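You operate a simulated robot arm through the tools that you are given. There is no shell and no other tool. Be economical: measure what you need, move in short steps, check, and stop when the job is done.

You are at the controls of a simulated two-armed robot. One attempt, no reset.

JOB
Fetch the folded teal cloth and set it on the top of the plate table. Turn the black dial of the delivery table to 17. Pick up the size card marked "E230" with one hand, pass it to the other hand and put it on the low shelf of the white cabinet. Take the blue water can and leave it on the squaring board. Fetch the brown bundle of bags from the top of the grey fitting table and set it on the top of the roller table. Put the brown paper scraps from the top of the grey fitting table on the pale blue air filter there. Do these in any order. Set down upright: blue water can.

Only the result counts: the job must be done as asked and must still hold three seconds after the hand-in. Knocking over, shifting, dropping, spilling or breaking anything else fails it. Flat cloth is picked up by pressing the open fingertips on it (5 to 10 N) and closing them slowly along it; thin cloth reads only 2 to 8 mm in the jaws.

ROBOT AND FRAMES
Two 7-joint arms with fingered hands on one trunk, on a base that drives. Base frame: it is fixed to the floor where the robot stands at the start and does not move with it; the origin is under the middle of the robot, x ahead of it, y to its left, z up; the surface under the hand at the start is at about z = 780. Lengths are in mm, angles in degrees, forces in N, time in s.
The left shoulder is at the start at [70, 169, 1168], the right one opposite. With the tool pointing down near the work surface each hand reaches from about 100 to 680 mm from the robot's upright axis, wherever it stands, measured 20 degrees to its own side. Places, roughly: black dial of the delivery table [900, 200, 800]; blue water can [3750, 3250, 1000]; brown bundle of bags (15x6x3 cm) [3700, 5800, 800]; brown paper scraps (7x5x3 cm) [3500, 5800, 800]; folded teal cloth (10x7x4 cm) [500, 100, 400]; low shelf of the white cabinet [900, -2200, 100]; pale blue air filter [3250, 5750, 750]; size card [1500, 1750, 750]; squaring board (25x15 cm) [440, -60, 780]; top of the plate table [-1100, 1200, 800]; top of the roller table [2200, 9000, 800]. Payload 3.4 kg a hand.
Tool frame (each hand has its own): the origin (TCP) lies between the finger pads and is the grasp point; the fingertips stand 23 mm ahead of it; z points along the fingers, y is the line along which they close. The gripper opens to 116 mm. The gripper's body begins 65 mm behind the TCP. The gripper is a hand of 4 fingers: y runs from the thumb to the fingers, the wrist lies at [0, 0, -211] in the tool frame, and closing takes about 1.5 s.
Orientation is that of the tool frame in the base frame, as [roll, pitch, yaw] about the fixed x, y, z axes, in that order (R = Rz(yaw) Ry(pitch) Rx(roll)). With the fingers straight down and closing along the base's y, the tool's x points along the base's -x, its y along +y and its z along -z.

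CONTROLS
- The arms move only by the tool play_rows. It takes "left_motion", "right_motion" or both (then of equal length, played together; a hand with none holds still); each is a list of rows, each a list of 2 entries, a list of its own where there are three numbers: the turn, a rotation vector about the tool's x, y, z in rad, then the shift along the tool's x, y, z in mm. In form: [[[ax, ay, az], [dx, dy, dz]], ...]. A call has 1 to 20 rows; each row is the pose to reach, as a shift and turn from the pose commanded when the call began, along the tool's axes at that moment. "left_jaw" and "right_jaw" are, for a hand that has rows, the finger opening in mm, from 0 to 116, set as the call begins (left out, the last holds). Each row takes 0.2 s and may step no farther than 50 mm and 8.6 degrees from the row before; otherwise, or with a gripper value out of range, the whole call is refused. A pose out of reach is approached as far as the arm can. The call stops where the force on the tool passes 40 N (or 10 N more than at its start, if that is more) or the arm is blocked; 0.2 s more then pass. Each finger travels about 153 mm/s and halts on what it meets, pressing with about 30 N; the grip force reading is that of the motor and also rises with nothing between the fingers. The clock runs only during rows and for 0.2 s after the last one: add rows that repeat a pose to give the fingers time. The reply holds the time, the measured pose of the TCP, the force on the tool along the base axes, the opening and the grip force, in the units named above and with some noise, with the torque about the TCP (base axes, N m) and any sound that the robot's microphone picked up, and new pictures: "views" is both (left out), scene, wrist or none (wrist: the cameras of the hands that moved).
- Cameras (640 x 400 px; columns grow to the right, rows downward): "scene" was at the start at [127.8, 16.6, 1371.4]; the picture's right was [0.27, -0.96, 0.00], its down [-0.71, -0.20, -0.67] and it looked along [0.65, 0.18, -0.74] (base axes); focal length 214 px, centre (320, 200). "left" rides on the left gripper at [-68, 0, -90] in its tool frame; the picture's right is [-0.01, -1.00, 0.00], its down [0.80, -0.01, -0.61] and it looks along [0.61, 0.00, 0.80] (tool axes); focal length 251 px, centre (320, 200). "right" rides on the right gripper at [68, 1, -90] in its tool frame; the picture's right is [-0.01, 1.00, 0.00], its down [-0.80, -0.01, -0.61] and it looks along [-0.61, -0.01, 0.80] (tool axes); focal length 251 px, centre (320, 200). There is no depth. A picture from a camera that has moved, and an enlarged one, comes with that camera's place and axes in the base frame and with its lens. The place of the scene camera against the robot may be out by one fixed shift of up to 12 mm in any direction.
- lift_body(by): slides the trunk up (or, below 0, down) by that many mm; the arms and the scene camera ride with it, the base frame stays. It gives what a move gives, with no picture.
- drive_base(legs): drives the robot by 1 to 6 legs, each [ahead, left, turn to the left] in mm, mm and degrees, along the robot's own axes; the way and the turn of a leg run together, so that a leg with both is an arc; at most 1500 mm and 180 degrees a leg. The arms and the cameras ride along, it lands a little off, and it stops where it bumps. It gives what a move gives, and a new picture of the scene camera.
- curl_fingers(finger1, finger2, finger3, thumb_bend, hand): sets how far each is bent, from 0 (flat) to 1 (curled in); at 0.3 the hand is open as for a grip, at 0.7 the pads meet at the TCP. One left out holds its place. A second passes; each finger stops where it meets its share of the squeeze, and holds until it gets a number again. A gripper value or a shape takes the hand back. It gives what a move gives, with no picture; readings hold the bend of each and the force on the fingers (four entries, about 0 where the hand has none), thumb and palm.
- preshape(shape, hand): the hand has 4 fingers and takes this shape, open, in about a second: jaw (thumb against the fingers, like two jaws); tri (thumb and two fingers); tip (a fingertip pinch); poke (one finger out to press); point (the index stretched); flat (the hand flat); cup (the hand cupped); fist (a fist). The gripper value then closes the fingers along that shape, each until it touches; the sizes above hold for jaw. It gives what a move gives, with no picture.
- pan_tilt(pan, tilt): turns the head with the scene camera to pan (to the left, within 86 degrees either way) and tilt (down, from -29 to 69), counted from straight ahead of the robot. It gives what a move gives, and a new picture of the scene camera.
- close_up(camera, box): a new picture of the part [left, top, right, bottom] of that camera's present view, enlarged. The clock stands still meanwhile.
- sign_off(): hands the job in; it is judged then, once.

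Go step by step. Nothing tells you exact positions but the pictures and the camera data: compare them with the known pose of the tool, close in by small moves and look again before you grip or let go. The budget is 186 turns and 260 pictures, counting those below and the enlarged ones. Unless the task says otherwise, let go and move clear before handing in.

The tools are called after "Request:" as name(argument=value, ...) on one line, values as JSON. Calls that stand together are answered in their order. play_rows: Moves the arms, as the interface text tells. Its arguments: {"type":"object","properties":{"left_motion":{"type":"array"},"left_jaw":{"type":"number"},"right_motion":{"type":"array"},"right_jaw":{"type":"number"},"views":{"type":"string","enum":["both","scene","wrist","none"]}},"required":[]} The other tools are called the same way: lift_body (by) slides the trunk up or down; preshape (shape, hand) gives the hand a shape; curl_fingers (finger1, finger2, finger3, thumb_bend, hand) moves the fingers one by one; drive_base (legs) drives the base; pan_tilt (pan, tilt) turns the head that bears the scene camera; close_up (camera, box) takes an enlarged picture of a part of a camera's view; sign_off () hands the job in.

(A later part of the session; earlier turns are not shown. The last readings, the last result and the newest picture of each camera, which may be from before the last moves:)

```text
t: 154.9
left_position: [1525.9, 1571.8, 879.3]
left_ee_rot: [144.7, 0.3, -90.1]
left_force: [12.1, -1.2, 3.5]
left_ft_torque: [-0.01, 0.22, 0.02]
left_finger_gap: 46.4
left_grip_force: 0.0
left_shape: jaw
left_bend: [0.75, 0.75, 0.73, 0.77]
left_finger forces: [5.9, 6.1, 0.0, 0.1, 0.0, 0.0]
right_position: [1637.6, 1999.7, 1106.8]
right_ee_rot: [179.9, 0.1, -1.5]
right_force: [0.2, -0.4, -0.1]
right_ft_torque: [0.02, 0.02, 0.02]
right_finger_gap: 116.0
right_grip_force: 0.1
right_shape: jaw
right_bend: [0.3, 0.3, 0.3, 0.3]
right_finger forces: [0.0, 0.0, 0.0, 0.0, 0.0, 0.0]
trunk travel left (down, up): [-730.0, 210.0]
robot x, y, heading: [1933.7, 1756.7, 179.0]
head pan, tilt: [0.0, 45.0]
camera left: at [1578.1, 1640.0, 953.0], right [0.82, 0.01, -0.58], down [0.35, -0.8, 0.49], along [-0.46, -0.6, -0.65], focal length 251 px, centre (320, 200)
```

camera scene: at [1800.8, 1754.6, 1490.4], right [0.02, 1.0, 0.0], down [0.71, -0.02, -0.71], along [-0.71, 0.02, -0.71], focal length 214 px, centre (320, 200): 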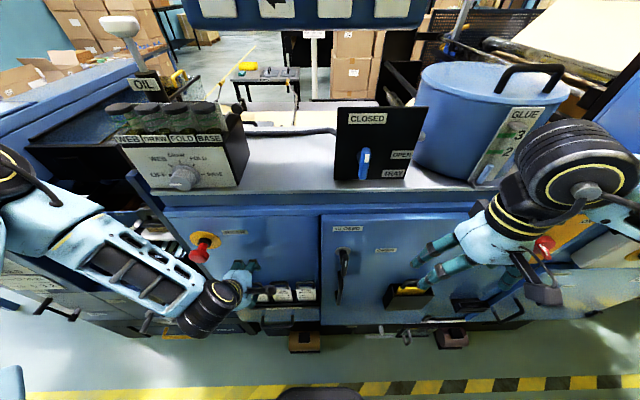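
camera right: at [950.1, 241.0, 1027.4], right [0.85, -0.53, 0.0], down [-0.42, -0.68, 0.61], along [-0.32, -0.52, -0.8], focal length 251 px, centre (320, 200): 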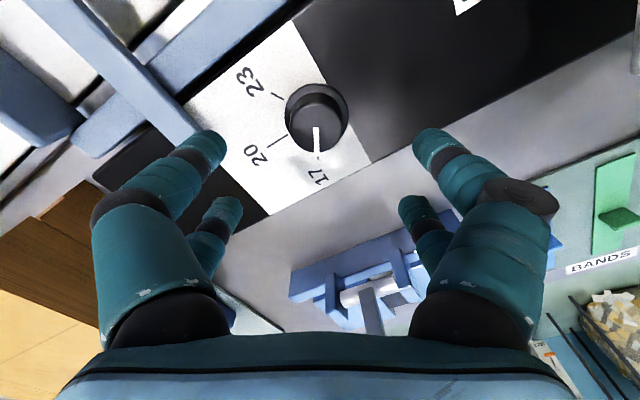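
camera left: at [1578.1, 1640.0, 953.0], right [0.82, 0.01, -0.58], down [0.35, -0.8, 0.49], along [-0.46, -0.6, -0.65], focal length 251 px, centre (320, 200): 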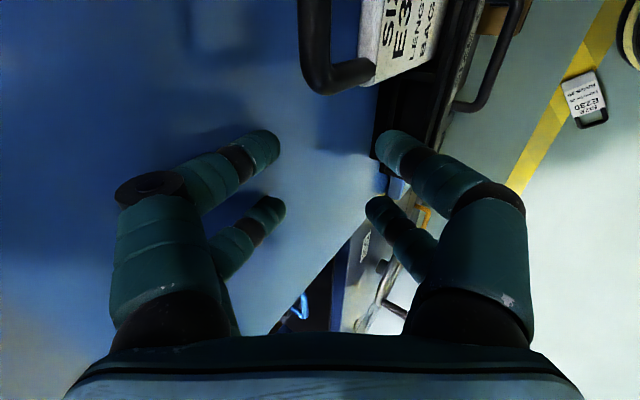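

The fingers met the press wall, and the card has come out and now lies on the floor at about (1750,1470), beside the base. I'll retract the hand, step the base away from it sideways, and pick it up from the floor.

Request:
play_rows(left_motion=[[[0, 0, 0], [0, -10, -15]], [[0, 0, 0], [0, -30, -50]], [[0, 0, 0], [0, -50, -90]], [[0, 0, 0], [0, -60, -130]]], views="none")

Request:
pan_tilt(pan=40, tilt=69)

```text
t: 155.9
left_position: [1567.5, 1575.3, 891.8]
left_ee_rot: [144.7, 0.2, -90.1]
left_force: [0.0, 0.0, 0.5]
left_ft_torque: [-0.03, 0.04, 0.02]
left_finger_gap: 49.5
left_grip_force: 0.0
left_shape: jaw
left_bend: [0.73, 0.73, 0.73, 0.77]
left_finger forces: [0.1, 0.1, 0.0, 0.0, 0.0, 0.1]
left hand out of reach, approached as far as the arm can: row 2, 3, 4
right_position: [1634.6, 1997.9, 1107.0]
right_ee_rot: [180.0, -0.1, -1.6]
right_force: [0.2, -0.8, -0.5]
right_ft_torque: [-0.03, 0.01, 0.01]
right_finger_gap: 115.8
right_grip_force: 0.0
right_shape: jaw
right_bend: [0.3, 0.3, 0.3, 0.3]
right_finger forces: [0.0, 0.0, 0.0, 0.1, 0.0, 0.0]
trunk travel left (down, up): [-730.0, 210.0]
robot x, y, heading: [1927.4, 1758.3, 178.6]
head pan, tilt: [0.0, 45.0]
```

```text
t: 156.9
left_position: [1567.2, 1576.3, 892.2]
left_ee_rot: [144.8, 0.1, -90.0]
left_force: [-0.1, -0.4, -0.1]
left_ft_torque: [0.0, 0.0, -0.02]
left_finger_gap: 49.9
left_grip_force: 0.1
left_shape: jaw
left_bend: [0.73, 0.73, 0.73, 0.77]
left_finger forces: [0.0, 0.0, 0.1, 0.0, 0.1, 0.1]
right_position: [1634.0, 1997.9, 1105.7]
right_ee_rot: [179.9, -0.1, -1.7]
right_force: [-0.2, -0.2, -0.7]
right_ft_torque: [0.0, 0.0, -0.01]
right_finger_gap: 116.0
right_grip_force: 0.0
right_shape: jaw
right_bend: [0.3, 0.3, 0.3, 0.3]
right_finger forces: [0.1, 0.0, 0.0, 0.0, 0.0, 0.0]
trunk travel left (down, up): [-730.0, 210.0]
robot x, y, heading: [1929.1, 1758.0, 179.1]
head pan, tilt: [40.0, 68.8]
camera scene: at [1836.4, 1717.8, 1401.4], right [-0.63, 0.78, 0.0], down [0.73, 0.58, -0.36], along [-0.28, -0.23, -0.93], focal length 214 px, centre (320, 200)
```

scene: 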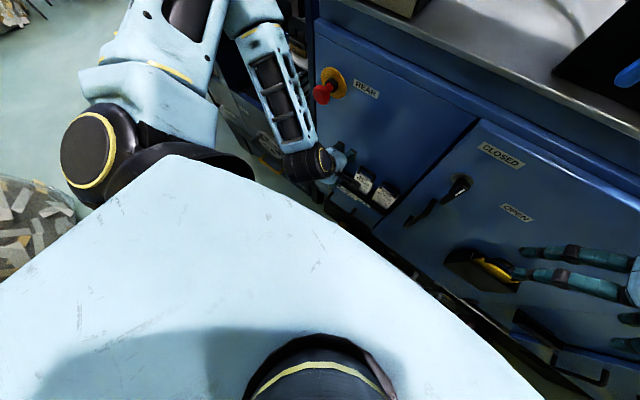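

The hand is clear but near the other handles, so I'll raise first, then step right and back.

Request:
lift_body(by=150)

Request:
drive_base(legs=[[0, -200, 0], [-450, 0, 0]])

Request:
pan_tilt(pan=30, tilt=50)

```text
t: 158.7
left_position: [1566.7, 1576.2, 1042.2]
left_ee_rot: [144.8, 0.2, -90.0]
left_force: [-0.5, -0.8, 0.3]
left_ft_torque: [-0.01, 0.0, 0.02]
left_finger_gap: 49.5
left_grip_force: 0.1
left_shape: jaw
left_bend: [0.73, 0.73, 0.73, 0.77]
left_finger forces: [0.0, 0.0, 0.0, 0.0, 0.0, 0.1]
right_position: [1635.3, 1998.3, 1256.0]
right_ee_rot: [179.9, -0.1, -1.5]
right_force: [-0.4, 0.4, -0.4]
right_ft_torque: [0.0, -0.02, 0.01]
right_finger_gap: 115.7
right_grip_force: 0.1
right_shape: jaw
right_bend: [0.3, 0.3, 0.3, 0.3]
right_finger forces: [0.0, 0.0, 0.0, 0.0, 0.0, 0.0]
trunk travel left (down, up): [-880.0, 60.0]
robot x, y, heading: [1929.2, 1755.1, 178.9]
head pan, tilt: [40.0, 68.8]
```

```text
t: 162.6
left_position: [2017.4, 1763.8, 1041.0]
left_ee_rot: [144.9, 0.1, -89.6]
left_force: [-0.6, -1.0, -0.2]
left_ft_torque: [-0.04, 0.01, 0.02]
left_finger_gap: 49.6
left_grip_force: 0.0
left_shape: jaw
left_bend: [0.73, 0.73, 0.73, 0.77]
left_finger forces: [0.1, 0.0, 0.0, 0.0, 0.1, 0.0]
right_position: [2079.2, 2187.5, 1255.7]
right_ee_rot: [180.0, -0.3, -1.1]
right_force: [-0.1, 0.6, 0.4]
right_ft_torque: [0.03, -0.01, 0.02]
right_finger_gap: 116.0
right_grip_force: 0.1
right_shape: jaw
right_bend: [0.3, 0.3, 0.3, 0.3]
right_finger forces: [0.0, 0.1, 0.0, 0.0, 0.1, 0.0]
trunk travel left (down, up): [-880.0, 60.0]
robot x, y, heading: [2378.4, 1949.4, 179.1]
head pan, tilt: [40.0, 68.8]
camera scene: at [2284.5, 1908.4, 1551.2], right [-0.63, 0.77, 0.0], down [0.72, 0.59, -0.36], along [-0.28, -0.23, -0.93], focal length 214 px, centre (320, 200)
```

scene: 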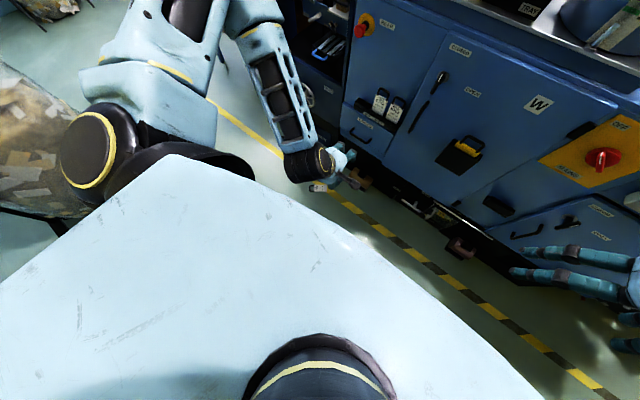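

```text
t: 163.4
left_position: [2019.8, 1764.4, 1041.4]
left_ee_rot: [144.7, 0.2, -89.5]
left_force: [0.3, 0.8, -0.1]
left_ft_torque: [0.02, 0.01, -0.03]
left_finger_gap: 49.6
left_grip_force: 0.1
left_shape: jaw
left_bend: [0.73, 0.73, 0.73, 0.77]
left_finger forces: [0.1, 0.1, 0.0, 0.0, 0.0, 0.1]
right_position: [2082.0, 2187.2, 1257.4]
right_ee_rot: [179.9, 0.0, -1.1]
right_force: [-0.4, 0.1, 0.0]
right_ft_torque: [-0.01, -0.01, 0.02]
right_finger_gap: 115.8
right_grip_force: 0.1
right_shape: jaw
right_bend: [0.3, 0.3, 0.3, 0.3]
right_finger forces: [0.0, 0.0, 0.0, 0.0, 0.0, 0.1]
trunk travel left (down, up): [-880.0, 60.0]
robot x, y, heading: [2380.6, 1947.9, 179.0]
head pan, tilt: [30.0, 50.0]
camera scene: at [2263.6, 1906.0, 1573.3], right [-0.49, 0.87, 0.0], down [0.67, 0.37, -0.64], along [-0.56, -0.31, -0.77], focal length 214 px, centre (320, 200)
```

scene: 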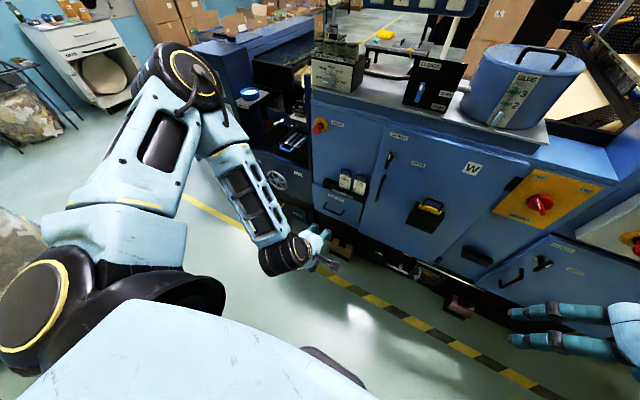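

Request:
close_up(camera="left", box=[0, 0, 640, 400])

```text
1.00 times, centred on (320, 200) of left (not enlarged: the box is as wide or as high as the picture)
camera zoom: at [2071.3, 1833.0, 1114.8], right [0.82, 0.02, -0.58], down [0.36, -0.79, 0.49], along [-0.45, -0.61, -0.65], focal length 251 px, centre (320, 200)
```

zoom: 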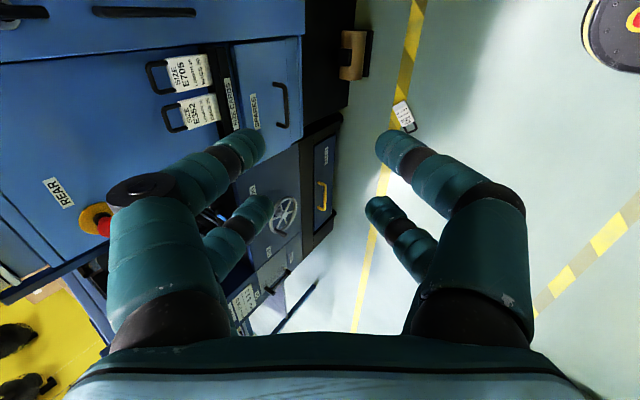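

The card lies on the floor at about (1745,1460). I'll reposition so it's ahead-left of the robot, and point the left hand straight down, aligned with the card.

Request:
drive_base(legs=[[185, 350, 0]])

Request:
play_rows(left_motion=[[[0.122, 0, 0], [0, -10, -15]], [[0.244, 0, 0], [0, -20, -30]], [[0.366, 0, 0], [0, -30, -40]], [[0.488, 0, 0], [0, -30, -40]], [[0.611, 0, 0], [0, -30, -40]]], left_jaw=116, views="none")

Request:
play_rows(left_motion=[[[0, 0, -0.13], [0, 0, 0]], [[0, 0, -0.26], [0, 0, 0]], [[0, 0, -0.39], [0, 0, 0]], [[0, 0, -0.52], [0, 0, 0]], [[0, 0, -0.65], [0, 0, 0]], [[0, 0, -0.785], [0, 0, 0]]], views="both")

```text
t: 165.9
left_position: [1834.8, 1417.7, 1042.2]
left_ee_rot: [144.7, 0.0, -89.1]
left_force: [-0.3, 0.2, -1.5]
left_ft_torque: [-0.01, -0.02, -0.02]
left_finger_gap: 49.5
left_grip_force: 0.1
left_shape: jaw
left_bend: [0.73, 0.73, 0.73, 0.77]
left_finger forces: [0.1, 0.0, 0.0, 0.1, 0.0, 0.0]
right_position: [1892.8, 1840.6, 1256.1]
right_ee_rot: [179.8, 0.0, -0.6]
right_force: [-0.3, 0.5, 0.5]
right_ft_torque: [0.0, 0.0, -0.01]
right_finger_gap: 115.8
right_grip_force: 0.0
right_shape: jaw
right_bend: [0.3, 0.3, 0.3, 0.3]
right_finger forces: [0.0, 0.0, 0.1, 0.0, 0.1, 0.0]
trunk travel left (down, up): [-880.0, 60.0]
robot x, y, heading: [2192.1, 1603.4, 179.6]
head pan, tilt: [30.0, 50.0]
camera scene: at [2076.4, 1562.0, 1573.4], right [-0.5, 0.87, 0.0], down [0.66, 0.38, -0.64], along [-0.56, -0.32, -0.77], focal length 214 px, centre (320, 200)
```

scene: 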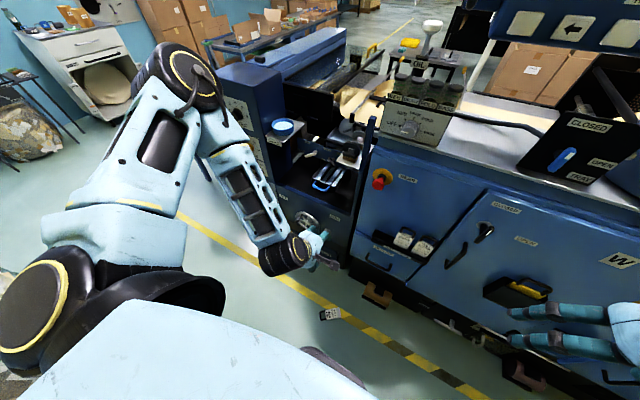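

```text
t: 167.1
left_position: [1880.5, 1418.0, 1056.6]
left_ee_rot: [179.8, 0.3, -89.1]
left_force: [0.1, -0.6, 0.5]
left_ft_torque: [-0.01, 0.04, 0.02]
left_finger_gap: 115.8
left_grip_force: 0.1
left_shape: jaw
left_bend: [0.3, 0.3, 0.3, 0.3]
left_finger forces: [0.0, 0.0, 0.0, 0.0, 0.0, 0.1]
left hand out of reach, approached as far as the arm can: row 1, 2, 3
right_position: [1890.9, 1839.7, 1256.0]
right_ee_rot: [179.9, -0.1, -0.6]
right_force: [0.4, 0.1, -1.0]
right_ft_torque: [0.02, 0.02, 0.02]
right_finger_gap: 116.1
right_grip_force: 0.0
right_shape: jaw
right_bend: [0.3, 0.3, 0.3, 0.3]
right_finger forces: [0.0, 0.0, 0.0, 0.0, 0.0, 0.1]
trunk travel left (down, up): [-880.0, 60.0]
robot x, y, heading: [2191.8, 1602.6, 179.8]
head pan, tilt: [30.0, 50.0]
```

```text
t: 168.5
left_position: [1878.8, 1415.8, 1057.3]
left_ee_rot: [180.0, 0.3, -44.0]
left_force: [-0.2, 0.2, -0.5]
left_ft_torque: [0.04, 0.0, -0.01]
left_finger_gap: 116.1
left_grip_force: 0.0
left_shape: jaw
left_bend: [0.3, 0.3, 0.3, 0.3]
left_finger forces: [0.0, 0.0, 0.0, 0.1, 0.1, 0.0]
right_position: [1892.3, 1839.5, 1255.6]
right_ee_rot: [179.9, -0.1, -0.6]
right_force: [-0.8, 0.0, 0.2]
right_ft_torque: [-0.01, 0.01, 0.0]
right_finger_gap: 116.0
right_grip_force: 0.0
right_shape: jaw
right_bend: [0.3, 0.3, 0.3, 0.3]
right_finger forces: [0.0, 0.1, 0.0, 0.0, 0.0, 0.1]
trunk travel left (down, up): [-880.0, 60.0]
robot x, y, heading: [2188.9, 1599.7, 179.9]
head pan, tilt: [30.0, 50.0]
camera scene: at [2075.1, 1559.8, 1573.3], right [-0.5, 0.87, 0.0], down [0.67, 0.38, -0.64], along [-0.56, -0.32, -0.77], focal length 214 px, centre (320, 200)
camera left: at [1831.1, 1463.3, 1146.4], right [0.69, 0.73, 0.0], down [0.58, -0.55, 0.6], along [0.44, -0.41, -0.8], focal length 251 px, centre (320, 200)
```

scene: 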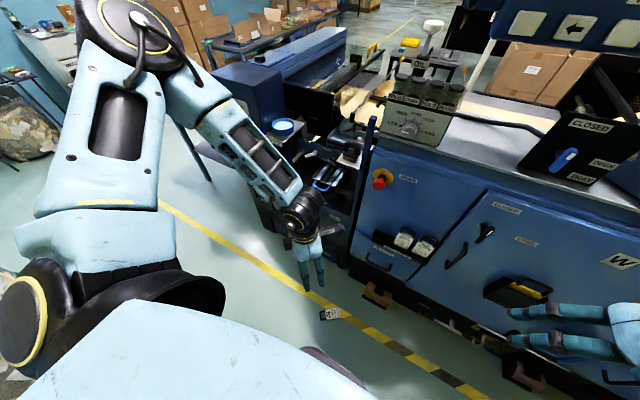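
left: 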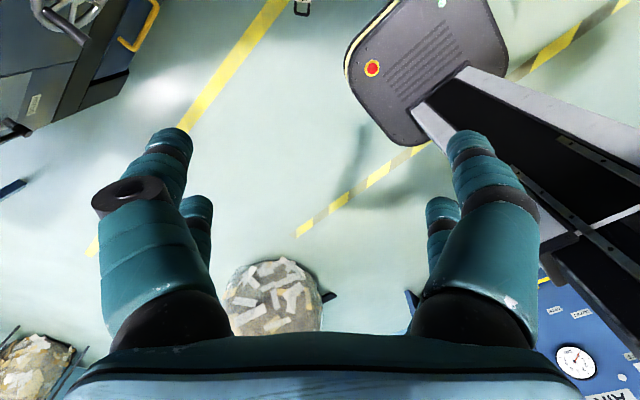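

Request:
close_up(camera="scene", box=[300, 295, 360, 335])

Request:
lift_body(by=-400)

Request:
play_rows(left_motion=[[[0, 0, 0], [-40, 5, 0]], [[0, 0, 0], [-80, 10, 0]], [[0, 0, 0], [-115, 20, 0]]], views="wrist")

```text
10.00 times, centred on (330, 315) of scene
camera zoom: at [2075.1, 1559.8, 1573.3], right [-0.5, 0.87, 0.0], down [0.67, 0.38, -0.64], along [-0.56, -0.32, -0.77], focal length 2145 px, centre (220, -950)
```

zoom: 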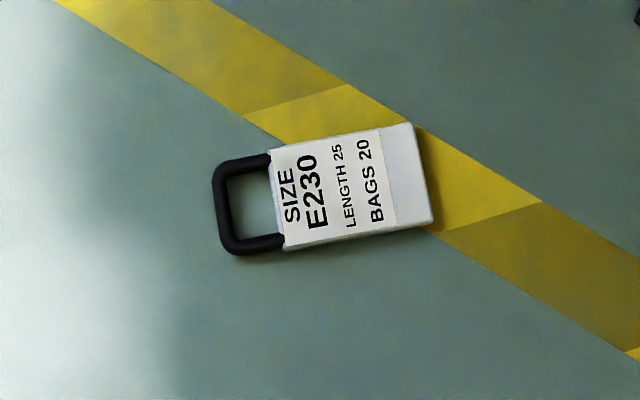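

```text
t: 172.3
left_position: [1879.2, 1416.9, 657.6]
left_ee_rot: [180.0, 0.2, -44.1]
left_force: [0.3, -0.9, 0.0]
left_ft_torque: [-0.02, -0.03, 0.02]
left_finger_gap: 115.9
left_grip_force: 0.0
left_shape: jaw
left_bend: [0.3, 0.3, 0.3, 0.3]
left_finger forces: [0.1, 0.1, 0.0, 0.0, 0.0, 0.0]
right_position: [1892.2, 1839.2, 856.3]
right_ee_rot: [179.9, -0.1, -0.6]
right_force: [-0.5, 0.2, 1.0]
right_ft_torque: [0.0, 0.01, 0.04]
right_finger_gap: 115.9
right_grip_force: 0.1
right_shape: jaw
right_bend: [0.3, 0.3, 0.3, 0.3]
right_finger forces: [0.1, 0.0, 0.0, 0.1, 0.1, 0.0]
trunk travel left (down, up): [-480.0, 460.0]
robot x, y, heading: [2191.5, 1602.2, 179.8]
head pan, tilt: [30.0, 50.0]
```

```text
t: 173.1
left_position: [1790.1, 1467.7, 668.7]
left_ee_rot: [-180.0, 0.4, -44.0]
left_force: [0.1, 0.0, 0.5]
left_ft_torque: [-0.01, -0.02, -0.01]
left_finger_gap: 115.8
left_grip_force: 0.2
left_shape: jaw
left_bend: [0.3, 0.3, 0.3, 0.3]
left_finger forces: [0.1, 0.2, 0.1, 0.1, 0.1, 0.0]
left hand out of reach, approached as far as the arm can: row 3
right_position: [1892.7, 1839.4, 855.5]
right_ee_rot: [180.0, 0.0, -0.7]
right_force: [0.1, -0.2, 0.5]
right_ft_torque: [0.0, 0.01, 0.0]
right_finger_gap: 115.7
right_grip_force: 0.0
right_shape: jaw
right_bend: [0.3, 0.3, 0.3, 0.3]
right_finger forces: [0.0, 0.0, 0.0, 0.0, 0.0, 0.0]
trunk travel left (down, up): [-480.0, 460.0]
robot x, y, heading: [2189.0, 1605.2, 179.6]
head pan, tilt: [30.0, 50.0]
camera left: at [1742.2, 1514.2, 757.9], right [0.69, 0.72, 0.0], down [0.58, -0.55, 0.6], along [0.44, -0.41, -0.8], focal length 251 px, centre (320, 200)
```

left: 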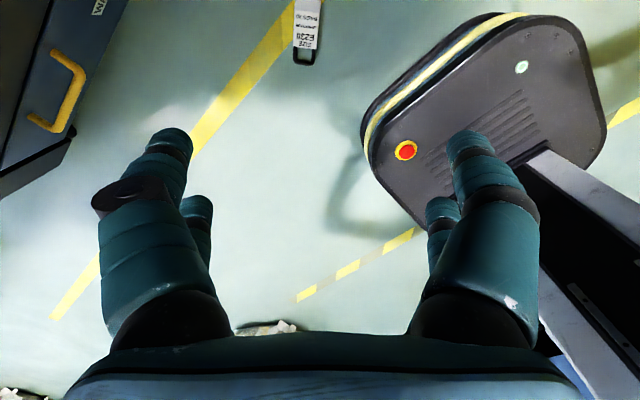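

The card axis is about 9° off the hand. I'll lower the trunk further and align.

Request:
lift_body(by=-400)

Request:
play_rows(left_motion=[[[0, 0, 0.07], [0, 0, 30]], [[0, 0, 0.14], [0, 0, 60]], [[0, 0, 0.14], [0, 0, 100]]], views="both")

```text
t: 176.9
left_position: [1790.7, 1467.1, 269.1]
left_ee_rot: [180.0, 0.4, -44.1]
left_force: [-0.7, -0.3, -0.5]
left_ft_torque: [0.01, -0.02, 0.01]
left_finger_gap: 115.8
left_grip_force: 0.2
left_shape: jaw
left_bend: [0.3, 0.3, 0.3, 0.3]
left_finger forces: [0.0, 0.0, 0.0, 0.0, 0.0, 0.1]
right_position: [1892.5, 1839.5, 455.3]
right_ee_rot: [179.9, -0.1, -0.6]
right_force: [-0.9, -0.2, -0.4]
right_ft_torque: [-0.03, -0.02, 0.05]
right_finger_gap: 115.9
right_grip_force: 0.0
right_shape: jaw
right_bend: [0.3, 0.3, 0.3, 0.3]
right_finger forces: [0.0, 0.0, 0.0, 0.0, 0.0, 0.1]
trunk travel left (down, up): [-80.0, 860.0]
robot x, y, heading: [2187.2, 1607.6, 180.0]
head pan, tilt: [30.0, 50.0]
```

```text
t: 177.7
left_position: [1809.8, 1426.4, 214.5]
left_ee_rot: [180.0, 0.5, -52.3]
left_force: [0.4, 0.1, 0.6]
left_ft_torque: [0.01, 0.0, 0.03]
left_finger_gap: 116.0
left_grip_force: 0.1
left_shape: jaw
left_bend: [0.3, 0.3, 0.3, 0.3]
left_finger forces: [0.0, 0.1, 0.0, 0.0, 0.0, 0.1]
left hand out of reach, approached as far as the arm can: row 1, 2, 3
right_position: [1892.7, 1839.1, 456.4]
right_ee_rot: [179.9, -0.1, -0.6]
right_force: [0.0, 0.0, -0.2]
right_ft_torque: [0.01, 0.0, -0.01]
right_finger_gap: 115.8
right_grip_force: 0.1
right_shape: jaw
right_bend: [0.3, 0.3, 0.3, 0.3]
right_finger forces: [0.0, 0.0, 0.1, 0.1, 0.0, 0.0]
trunk travel left (down, up): [-80.0, 860.0]
robot x, y, heading: [2189.5, 1605.3, 179.8]
head pan, tilt: [30.0, 50.0]
camera scene: at [2075.3, 1559.9, 773.3], right [-0.5, 0.87, 0.0], down [0.67, 0.38, -0.64], along [-0.56, -0.32, -0.77], focal length 214 px, centre (320, 200)
camera left: at [1768.7, 1479.9, 304.9], right [0.78, 0.62, 0.0], down [0.5, -0.63, 0.6], along [0.37, -0.47, -0.8], focal length 251 px, centre (320, 200)
```

scene: 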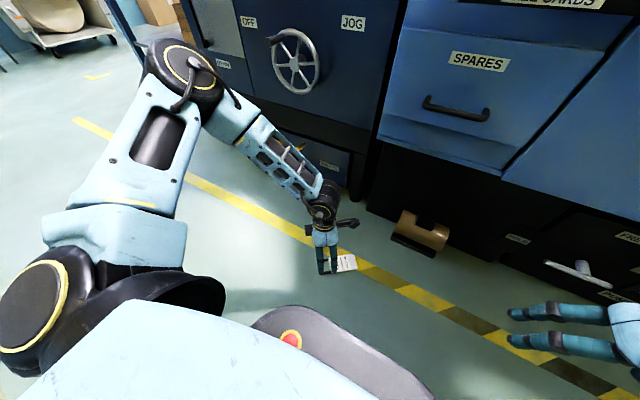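
left: 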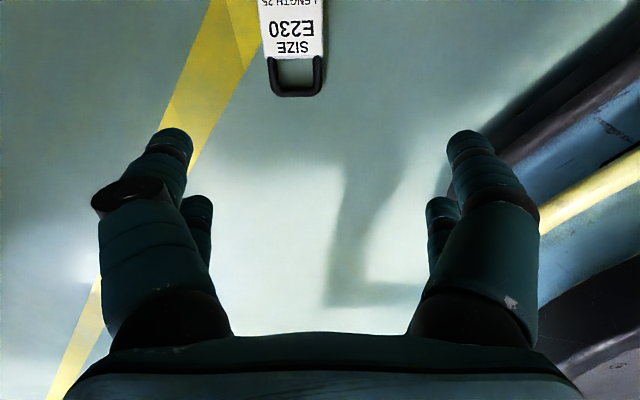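

Hand and card are aligned now, but the arm limits on the inward side. I'll step the base right so the card lies further to the left, then go to the card.

Request:
drive_base(legs=[[0, -115, 0]])

Request:
play_rows(left_motion=[[[0, 0, 0], [0, 32, 20]], [[0, 0, 0], [0, 64, 40]], [[0, 0, 0], [0, 95, 60]]], views="wrist")

```text
t: 178.9
left_position: [1810.4, 1541.0, 216.2]
left_ee_rot: [180.0, 0.4, -52.2]
left_force: [-0.4, 0.2, -0.6]
left_ft_torque: [-0.03, 0.04, 0.01]
left_finger_gap: 115.7
left_grip_force: 0.1
left_shape: jaw
left_bend: [0.3, 0.3, 0.3, 0.3]
left_finger forces: [0.0, 0.0, 0.0, 0.1, 0.0, 0.1]
right_position: [1892.7, 1953.5, 456.1]
right_ee_rot: [179.9, -0.1, -0.4]
right_force: [0.2, 0.2, -0.4]
right_ft_torque: [-0.03, -0.03, 0.0]
right_finger_gap: 116.0
right_grip_force: 0.0
right_shape: jaw
right_bend: [0.3, 0.3, 0.3, 0.3]
right_finger forces: [0.1, 0.0, 0.1, 0.0, 0.0, 0.0]
trunk travel left (down, up): [-80.0, 860.0]
robot x, y, heading: [2191.4, 1719.7, 179.7]
head pan, tilt: [30.0, 50.0]
camera scene: at [2075.8, 1675.0, 773.3], right [-0.5, 0.87, 0.0], down [0.66, 0.38, -0.64], along [-0.56, -0.32, -0.77], focal length 214 px, centre (320, 200)
```

scene: 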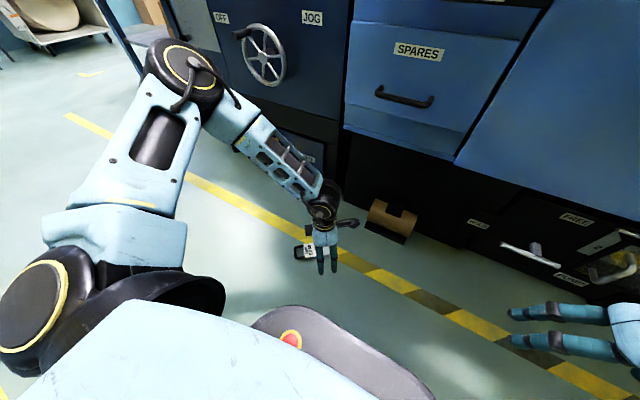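

```text
t: 179.7
left_position: [1754.8, 1463.9, 189.2]
left_ee_rot: [-180.0, 0.6, -52.1]
left_force: [0.1, -0.2, 0.1]
left_ft_torque: [0.0, -0.02, 0.02]
left_finger_gap: 115.9
left_grip_force: 0.0
left_shape: jaw
left_bend: [0.3, 0.3, 0.3, 0.3]
left_finger forces: [0.1, 0.0, 0.0, 0.1, 0.0, 0.0]
left hand out of reach, approached as far as the arm can: row 1, 2, 3
right_position: [1892.0, 1954.2, 456.0]
right_ee_rot: [179.9, -0.1, -0.5]
right_force: [0.0, 0.5, -0.6]
right_ft_torque: [-0.03, -0.02, -0.03]
right_finger_gap: 115.9
right_grip_force: 0.1
right_shape: jaw
right_bend: [0.3, 0.3, 0.3, 0.3]
right_finger forces: [0.0, 0.0, 0.0, 0.1, 0.0, 0.0]
trunk travel left (down, up): [-80.0, 860.0]
robot x, y, heading: [2191.0, 1719.3, 179.9]
head pan, tilt: [30.0, 50.0]
camera left: at [1713.5, 1517.8, 278.8], right [0.78, 0.62, 0.0], down [0.5, -0.63, 0.6], along [0.37, -0.47, -0.8], focal length 251 px, centre (320, 200)
```

left: 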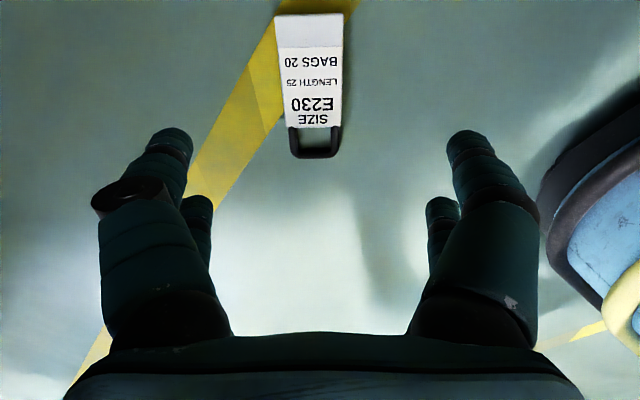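

The turned wrist seems to be what limits the arm. I'll instead turn the whole robot to line up with the card so the hand can be in its neutral orientation.

Request:
drive_base(legs=[[60, 500, 0], [0, 0, -52]])

Request:
play_rows(left_motion=[[[0, 0, -0.13], [0, 0, -20]], [[0, 0, -0.26], [0, 0, -30]], [[0, 0, -0.39], [0, 0, -30]], [[0, 0, -0.52], [0, 0, -30]], [[0, 0, -0.65], [0, 0, -30]], [[0, 0, -0.78], [0, 0, -30]], [[0, 0, -0.9], [0, 0, -30]]], views="wrist")

```text
t: 185.0
left_position: [1659.4, 1405.6, 189.6]
left_ee_rot: [-180.0, 0.5, -103.4]
left_force: [-0.4, -0.4, -0.8]
left_ft_torque: [-0.01, -0.04, -0.01]
left_finger_gap: 115.8
left_grip_force: 0.0
left_shape: jaw
left_bend: [0.3, 0.3, 0.3, 0.3]
left_finger forces: [0.0, 0.0, 0.1, 0.0, 0.0, 0.1]
right_position: [2128.3, 1603.1, 455.2]
right_ee_rot: [179.9, -0.1, -51.7]
right_force: [0.5, 0.0, 0.5]
right_ft_torque: [0.03, 0.04, 0.0]
right_finger_gap: 115.8
right_grip_force: 0.1
right_shape: jaw
right_bend: [0.3, 0.3, 0.3, 0.3]
right_finger forces: [0.0, 0.1, 0.0, 0.0, 0.0, 0.0]
trunk travel left (down, up): [-80.0, 860.0]
robot x, y, heading: [2127.8, 1219.9, 128.4]
head pan, tilt: [30.0, 50.0]
camera scene: at [2028.4, 1285.4, 773.3], right [0.37, 0.93, 0.0], down [0.71, -0.28, -0.64], along [-0.6, 0.24, -0.77], focal length 214 px, centre (320, 200)
```

scene: 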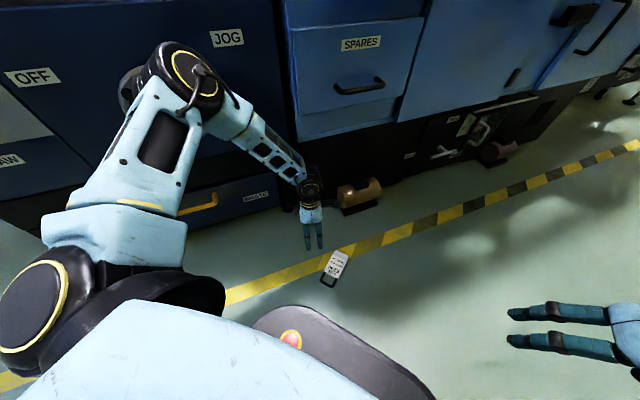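

```text
t: 186.6
left_position: [1660.0, 1403.7, 219.3]
left_ee_rot: [-179.6, 0.3, -51.7]
left_force: [-0.1, 0.9, 0.5]
left_ft_torque: [0.02, -0.01, -0.02]
left_finger_gap: 115.8
left_grip_force: 0.1
left_shape: jaw
left_bend: [0.3, 0.3, 0.3, 0.3]
left_finger forces: [0.0, 0.1, 0.1, 0.0, 0.0, 0.0]
right_position: [2127.8, 1602.1, 455.8]
right_ee_rot: [179.9, -0.1, -51.7]
right_force: [0.8, -0.4, -0.4]
right_ft_torque: [0.02, -0.03, 0.01]
right_finger_gap: 115.9
right_grip_force: 0.1
right_shape: jaw
right_bend: [0.3, 0.3, 0.3, 0.3]
right_finger forces: [0.0, 0.0, 0.1, 0.0, 0.0, 0.0]
trunk travel left (down, up): [-80.0, 860.0]
robot x, y, heading: [2129.3, 1223.9, 128.4]
head pan, tilt: [30.0, 50.0]
camera left: at [1617.3, 1456.9, 309.1], right [0.78, 0.63, 0.01], down [0.5, -0.62, 0.6], along [0.38, -0.47, -0.8], focal length 251 px, centre (320, 200)
```

left: 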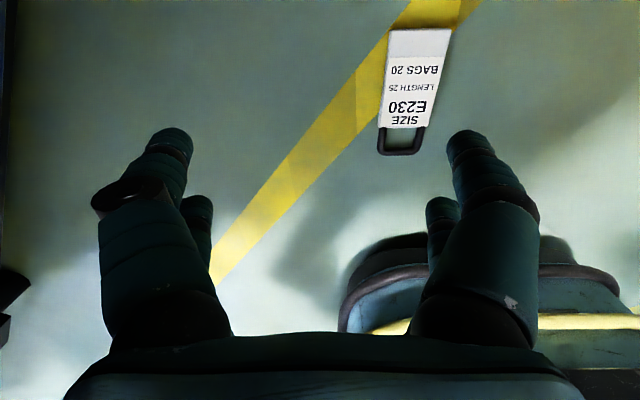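

The hand is neutral and aligned. Moving over the card's lower half and descending.

Request:
play_rows(left_motion=[[[0, 0, 0], [-6, -34, 0]], [[0, 0, 0], [-12, -68, 0]], [[0, 0, 0], [-18, -102, 20]], [[0, 0, 0], [-18, -102, 60]]], views="none")

Request:
lift_body(by=-70)

Request:
close_up(camera="left", box=[0, 0, 640, 400])

```text
t: 187.6
left_position: [1715.1, 1431.3, 219.5]
left_ee_rot: [-179.6, 0.4, -51.8]
left_force: [0.1, 0.3, 0.2]
left_ft_torque: [-0.01, -0.01, -0.02]
left_finger_gap: 116.1
left_grip_force: 0.0
left_shape: jaw
left_bend: [0.3, 0.3, 0.3, 0.3]
left_finger forces: [0.0, 0.1, 0.1, 0.0, 0.1, 0.0]
left hand out of reach, approached as far as the arm can: row 2, 3, 4
right_position: [2127.3, 1602.6, 455.7]
right_ee_rot: [179.8, -0.2, -51.8]
right_force: [0.4, 0.0, -0.2]
right_ft_torque: [0.02, 0.01, 0.01]
right_finger_gap: 115.9
right_grip_force: 0.0
right_shape: jaw
right_bend: [0.3, 0.3, 0.3, 0.3]
right_finger forces: [0.1, 0.0, 0.0, 0.1, 0.0, 0.0]
trunk travel left (down, up): [-80.0, 860.0]
robot x, y, heading: [2126.0, 1225.1, 128.5]
head pan, tilt: [30.0, 50.0]
```

```text
t: 188.7
left_position: [1715.4, 1431.0, 149.3]
left_ee_rot: [-179.7, 0.3, -51.8]
left_force: [-0.3, 0.6, -0.3]
left_ft_torque: [-0.01, -0.01, 0.01]
left_finger_gap: 115.9
left_grip_force: 0.1
left_shape: jaw
left_bend: [0.3, 0.3, 0.3, 0.3]
left_finger forces: [0.0, 0.1, 0.0, 0.0, 0.1, 0.1]
right_position: [2127.3, 1603.6, 385.6]
right_ee_rot: [179.9, -0.1, -51.8]
right_force: [0.4, 0.2, 0.4]
right_ft_torque: [0.0, 0.03, 0.02]
right_finger_gap: 115.9
right_grip_force: 0.0
right_shape: jaw
right_bend: [0.3, 0.3, 0.3, 0.3]
right_finger forces: [0.1, 0.0, 0.0, 0.1, 0.0, 0.0]
trunk travel left (down, up): [-10.0, 930.0]
robot x, y, heading: [2128.5, 1221.6, 128.5]
head pan, tilt: [30.0, 50.0]
```

```text
1.00 times, centred on (320, 200) of left (not enlarged: the box is as wide or as high as the picture)
camera zoom: at [1673.0, 1483.9, 239.2], right [0.78, 0.63, 0.01], down [0.5, -0.63, 0.6], along [0.38, -0.47, -0.8], focal length 251 px, centre (320, 200)
```

zoom: 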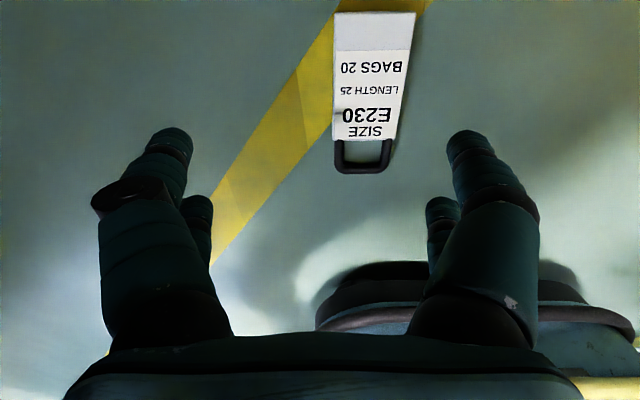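

Still an inward limit at about 190 mm left of the robot. I'll sidestep 120 mm right and then reach outward to the card.

Request:
drive_base(legs=[[0, -120, 0]])

Request:
play_rows(left_motion=[[[0, 0, 0], [-15, 39, 0]], [[0, 0, 0], [-30, 77, 0]], [[0, 0, 0], [-30, 77, 30]]], views="wrist")

```text
t: 189.9
left_position: [1809.6, 1506.7, 149.8]
left_ee_rot: [-179.6, 0.4, -51.7]
left_force: [0.5, 0.1, -0.4]
left_ft_torque: [0.0, 0.02, 0.0]
left_finger_gap: 115.8
left_grip_force: 0.1
left_shape: jaw
left_bend: [0.3, 0.3, 0.3, 0.3]
left_finger forces: [0.0, 0.0, 0.0, 0.1, 0.0, 0.0]
right_position: [2220.9, 1678.6, 386.3]
right_ee_rot: [179.9, -0.1, -51.8]
right_force: [-0.7, -1.1, 0.2]
right_ft_torque: [0.02, 0.02, -0.02]
right_finger_gap: 115.9
right_grip_force: 0.0
right_shape: jaw
right_bend: [0.3, 0.3, 0.3, 0.3]
right_finger forces: [0.0, 0.0, 0.2, 0.0, 0.1, 0.1]
trunk travel left (down, up): [-10.0, 930.0]
robot x, y, heading: [2226.1, 1297.7, 128.5]
head pan, tilt: [30.0, 50.0]
camera scene: at [2123.3, 1360.9, 703.3], right [0.36, 0.93, 0.0], down [0.71, -0.28, -0.64], along [-0.6, 0.23, -0.77], focal length 214 px, centre (320, 200)
```

scene: 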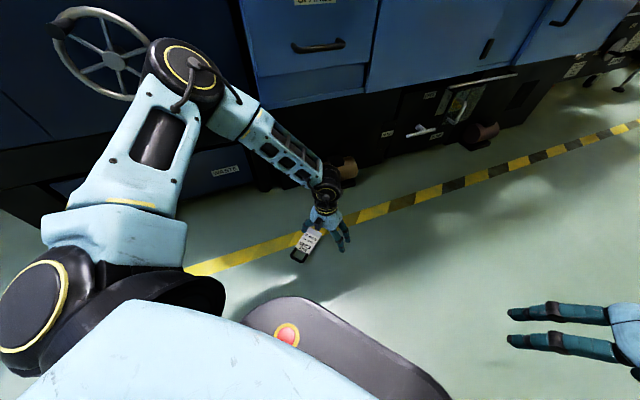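

```text
t: 190.7
left_position: [1730.7, 1482.0, 119.2]
left_ee_rot: [-179.5, 0.4, -51.7]
left_force: [0.0, -1.2, 0.2]
left_ft_torque: [0.05, -0.02, -0.01]
left_finger_gap: 115.9
left_grip_force: 0.0
left_shape: jaw
left_bend: [0.3, 0.3, 0.3, 0.3]
left_finger forces: [0.0, 0.0, 0.0, 0.0, 0.1, 0.1]
right_position: [2221.9, 1678.8, 386.8]
right_ee_rot: [179.9, 0.0, -51.9]
right_force: [-0.1, 0.3, -0.1]
right_ft_torque: [0.0, 0.04, 0.01]
right_finger_gap: 116.2
right_grip_force: 0.0
right_shape: jaw
right_bend: [0.3, 0.3, 0.3, 0.3]
right_finger forces: [0.0, 0.0, 0.0, 0.0, 0.0, 0.0]
trunk travel left (down, up): [-10.0, 930.0]
robot x, y, heading: [2226.0, 1298.0, 128.4]
head pan, tilt: [30.0, 50.0]
camera left: at [1689.2, 1534.0, 209.6], right [0.78, 0.63, 0.01], down [0.5, -0.63, 0.6], along [0.38, -0.46, -0.8], focal length 251 px, centre (320, 200)
```

left: 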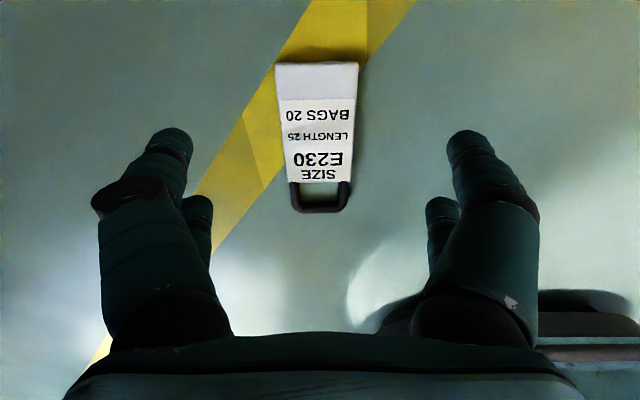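

The hand is centred over the card's lower half. Descending to grip.

Request:
play_rows(left_motion=[[[0, 0, 0], [0, 0, 25]], [[0, 0, 0], [0, 0, 50]], [[0, 0, 0], [0, 0, 68]], [[0, 0, 0], [0, 0, 78]], [[0, 0, 0], [0, 0, 84]], [[0, 0, 0], [0, 0, 88]]], left_jaw=90, views="wrist")

```text
t: 192.1
left_position: [1733.0, 1452.8, 99.4]
left_ee_rot: [-179.6, 0.3, -51.7]
left_force: [-0.4, 0.1, 0.6]
left_ft_torque: [-0.02, -0.02, 0.03]
left_finger_gap: 90.2
left_grip_force: 0.1
left_shape: jaw
left_bend: [0.6, 0.6, 0.6, 0.61]
left_finger forces: [0.1, 0.1, 0.0, 0.0, 0.0, 0.0]
left hand out of reach, approached as far as the arm can: row 1, 2, 3, 4, 5, 6
right_position: [2222.0, 1679.3, 386.1]
right_ee_rot: [179.9, -0.2, -51.8]
right_force: [-1.3, 0.7, 0.0]
right_ft_torque: [0.04, -0.03, -0.01]
right_finger_gap: 116.0
right_grip_force: 0.0
right_shape: jaw
right_bend: [0.3, 0.3, 0.3, 0.3]
right_finger forces: [0.0, 0.0, 0.0, 0.0, 0.0, 0.0]
trunk travel left (down, up): [-10.0, 930.0]
robot x, y, heading: [2225.4, 1299.9, 128.6]
head pan, tilt: [30.0, 50.0]
camera left: at [1690.5, 1505.2, 189.8], right [0.78, 0.63, 0.01], down [0.5, -0.63, 0.6], along [0.38, -0.47, -0.8], focal length 251 px, centre (320, 200)
```

left: 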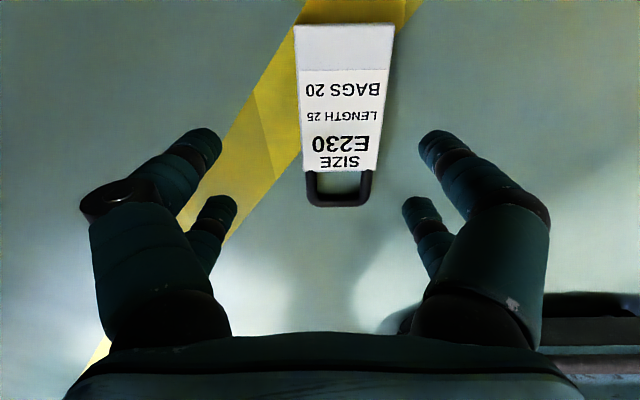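

The left arm won't go lower in this posture. I'll test how low the right arm gets in its neutral posture.

Request:
play_rows(right_motion=[[[0, 0, 0], [-10, 0, 45]], [[0, 0, 0], [-20, 0, 90]], [[0, 0, 0], [-30, 0, 135]], [[0, 0, 0], [-40, 0, 180]], [[0, 0, 0], [-50, 0, 225]], [[0, 0, 0], [-60, 0, 270]], [[0, 0, 0], [-70, 0, 315]], [[0, 0, 0], [-80, 0, 335]]], views="scene")

```text
t: 193.9
left_position: [1732.4, 1453.0, 99.7]
left_ee_rot: [-179.7, 0.4, -51.6]
left_force: [-0.4, 0.4, -0.5]
left_ft_torque: [0.02, 0.0, 0.02]
left_finger_gap: 90.2
left_grip_force: 0.0
left_shape: jaw
left_bend: [0.6, 0.6, 0.6, 0.61]
left_finger forces: [0.0, 0.0, 0.0, 0.1, 0.0, 0.0]
right_position: [2170.7, 1740.3, 50.5]
right_ee_rot: [179.9, -0.1, -51.7]
right_force: [-0.2, 0.1, -1.0]
right_ft_torque: [0.03, 0.02, -0.02]
right_finger_gap: 116.0
right_grip_force: 0.1
right_shape: jaw
right_bend: [0.3, 0.3, 0.3, 0.3]
right_finger forces: [0.0, 0.1, 0.1, 0.1, 0.0, 0.0]
trunk travel left (down, up): [-10.0, 930.0]
robot x, y, heading: [2224.5, 1299.6, 128.6]
head pan, tilt: [30.0, 50.0]
camera scene: at [2123.3, 1360.9, 703.3], right [0.37, 0.93, 0.0], down [0.71, -0.28, -0.64], along [-0.6, 0.23, -0.77], focal length 214 px, centre (320, 200)
```

scene: 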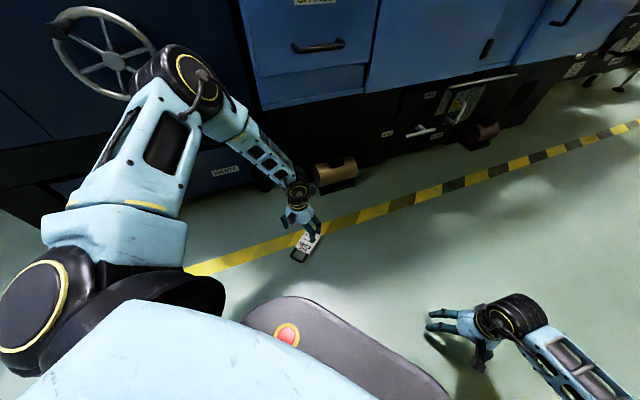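

The right arm reaches the floor easily, so the left arm is just stuck in a poor elbow posture. I'll raise and pull the left hand back to reset it.

Request:
play_rows(left_motion=[[[0, 0, 0], [0, 0, -45]], [[0, 0, 0], [0, 0, -90]], [[0, 0, 0], [20, 0, -135]], [[0, 0, 0], [40, 0, -180]], [[0, 0, 0], [60, 0, -225]], [[0, 0, 0], [80, 10, -265]], [[0, 0, 0], [110, 20, -300]], [[0, 0, 0], [140, 30, -330]], [[0, 0, 0], [170, 40, -360]], [[0, 0, 0], [200, 40, -390]]], views="scene")

```text
t: 196.1
left_position: [1826.3, 1264.1, 488.2]
left_ee_rot: [-179.6, 0.3, -51.9]
left_force: [0.1, -0.2, 0.0]
left_ft_torque: [-0.01, 0.02, -0.04]
left_finger_gap: 90.2
left_grip_force: 0.0
left_shape: jaw
left_bend: [0.61, 0.61, 0.61, 0.61]
left_finger forces: [0.0, 0.1, 0.0, 0.1, 0.0, 0.0]
right_position: [2170.0, 1739.3, 49.6]
right_ee_rot: [179.9, -0.1, -51.8]
right_force: [-1.2, -0.5, 0.4]
right_ft_torque: [0.0, 0.01, 0.01]
right_finger_gap: 115.8
right_grip_force: 0.1
right_shape: jaw
right_bend: [0.3, 0.3, 0.3, 0.3]
right_finger forces: [0.0, 0.0, 0.0, 0.0, 0.0, 0.1]
trunk travel left (down, up): [-10.0, 930.0]
robot x, y, heading: [2227.4, 1299.3, 128.5]
head pan, tilt: [30.0, 50.0]
camera scene: at [2123.3, 1361.0, 703.2], right [0.37, 0.93, 0.0], down [0.71, -0.28, -0.64], along [-0.6, 0.23, -0.77], focal length 214 px, centre (320, 200)
```

scene: 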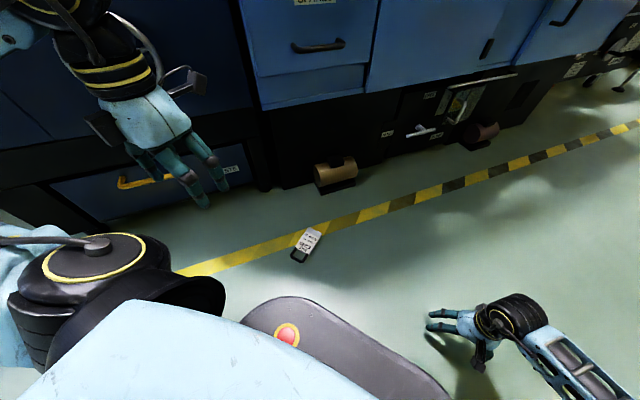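

The elbow has returned. Now forward and down to the card again.

Request:
play_rows(left_motion=[[[0, 0, 0], [-10, 0, 45]], [[0, 0, 0], [-20, 0, 90]], [[0, 0, 0], [-40, 0, 135]], [[0, 0, 0], [-60, -5, 180]], [[0, 0, 0], [-85, -10, 220]], [[0, 0, 0], [-110, -20, 260]], [[0, 0, 0], [-140, -30, 290]], [[0, 0, 0], [-170, -40, 320]], [[0, 0, 0], [-200, -50, 350]], [[0, 0, 0], [-229, -60, 370]]], views="both")

```text
t: 198.3
left_position: [1729.5, 1483.5, 120.0]
left_ee_rot: [-179.6, 0.3, -51.7]
left_force: [-0.2, -0.2, -1.1]
left_ft_torque: [0.01, -0.04, 0.0]
left_finger_gap: 89.9
left_grip_force: 0.1
left_shape: jaw
left_bend: [0.61, 0.61, 0.61, 0.61]
left_finger forces: [0.0, 0.0, 0.1, 0.0, 0.0, 0.1]
left hand out of reach, approached as far as the arm can: row 2, 3
right_position: [2170.3, 1740.2, 51.1]
right_ee_rot: [179.9, -0.1, -51.8]
right_force: [0.8, -0.3, 0.0]
right_ft_torque: [0.0, -0.01, 0.0]
right_finger_gap: 116.1
right_grip_force: 0.0
right_shape: jaw
right_bend: [0.3, 0.3, 0.3, 0.3]
right_finger forces: [0.1, 0.1, 0.0, 0.1, 0.0, 0.0]
trunk travel left (down, up): [-10.0, 930.0]
robot x, y, heading: [2225.8, 1298.8, 128.6]
head pan, tilt: [30.0, 50.0]
camera scene: at [2123.4, 1360.9, 703.3], right [0.36, 0.93, 0.0], down [0.71, -0.28, -0.64], along [-0.6, 0.23, -0.77], focal length 214 px, centre (320, 200)
camera left: at [1686.5, 1536.1, 210.0], right [0.78, 0.63, 0.01], down [0.5, -0.63, 0.6], along [0.38, -0.47, -0.8], focal length 251 px, centre (320, 200)
```

scene: 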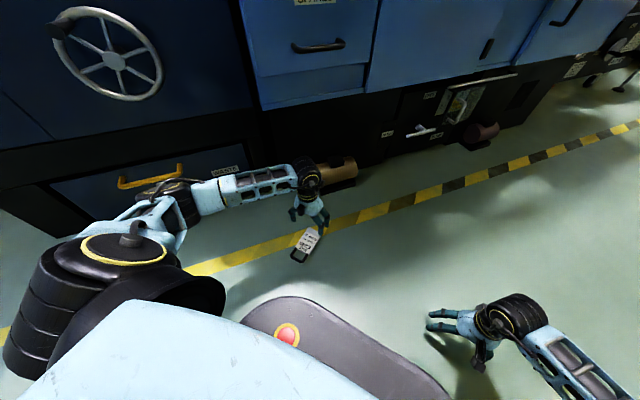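
left: 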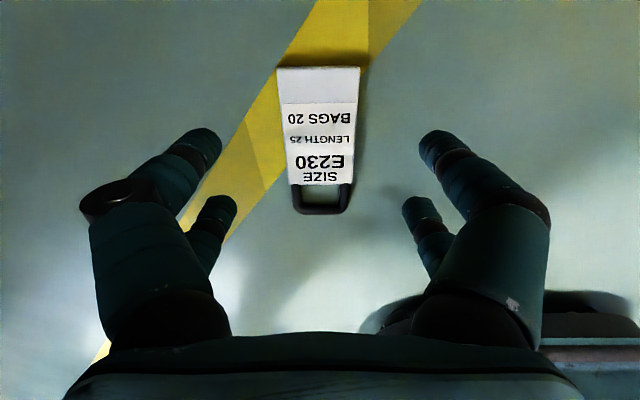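

The elbow is now low, and the card is centred. Descending and gripping.

Request:
play_rows(left_motion=[[[0, 0, 0], [0, 0, 30]], [[0, 0, 0], [0, 0, 55]], [[0, 0, 0], [0, 0, 72]], [[0, 0, 0], [0, 0, 80]], [[0, 0, 0], [0, 0, 85]], [[0, 0, 0], [0, 0, 90]]], views="wrist")

```text
t: 199.7
left_position: [1730.1, 1484.5, 30.0]
left_ee_rot: [-179.6, 0.2, -51.7]
left_force: [-0.3, 0.0, 0.2]
left_ft_torque: [0.0, 0.03, 0.05]
left_finger_gap: 90.3
left_grip_force: 0.0
left_shape: jaw
left_bend: [0.61, 0.61, 0.61, 0.61]
left_finger forces: [0.0, 0.0, 0.0, 0.0, 0.0, 0.1]
right_position: [2169.7, 1739.3, 51.0]
right_ee_rot: [-180.0, -0.1, -51.7]
right_force: [0.5, -0.8, 0.3]
right_ft_torque: [0.0, -0.04, -0.01]
right_finger_gap: 115.8
right_grip_force: 0.1
right_shape: jaw
right_bend: [0.3, 0.3, 0.3, 0.3]
right_finger forces: [0.0, 0.0, 0.1, 0.1, 0.0, 0.1]
trunk travel left (down, up): [-10.0, 930.0]
robot x, y, heading: [2224.8, 1299.4, 128.8]
head pan, tilt: [30.0, 50.0]
camera left: at [1689.1, 1536.6, 119.9], right [0.78, 0.63, 0.01], down [0.5, -0.63, 0.6], along [0.38, -0.47, -0.8], focal length 251 px, centre (320, 200)
```

left: 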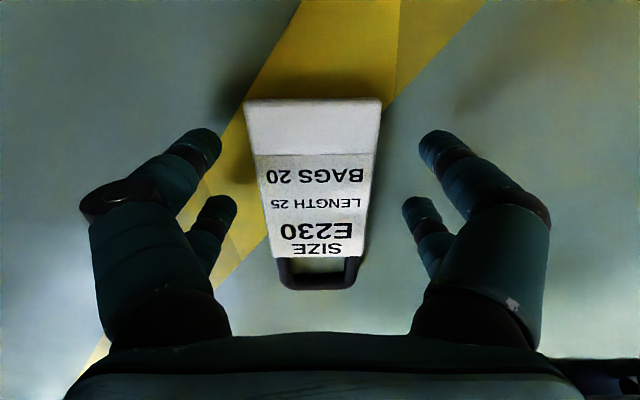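

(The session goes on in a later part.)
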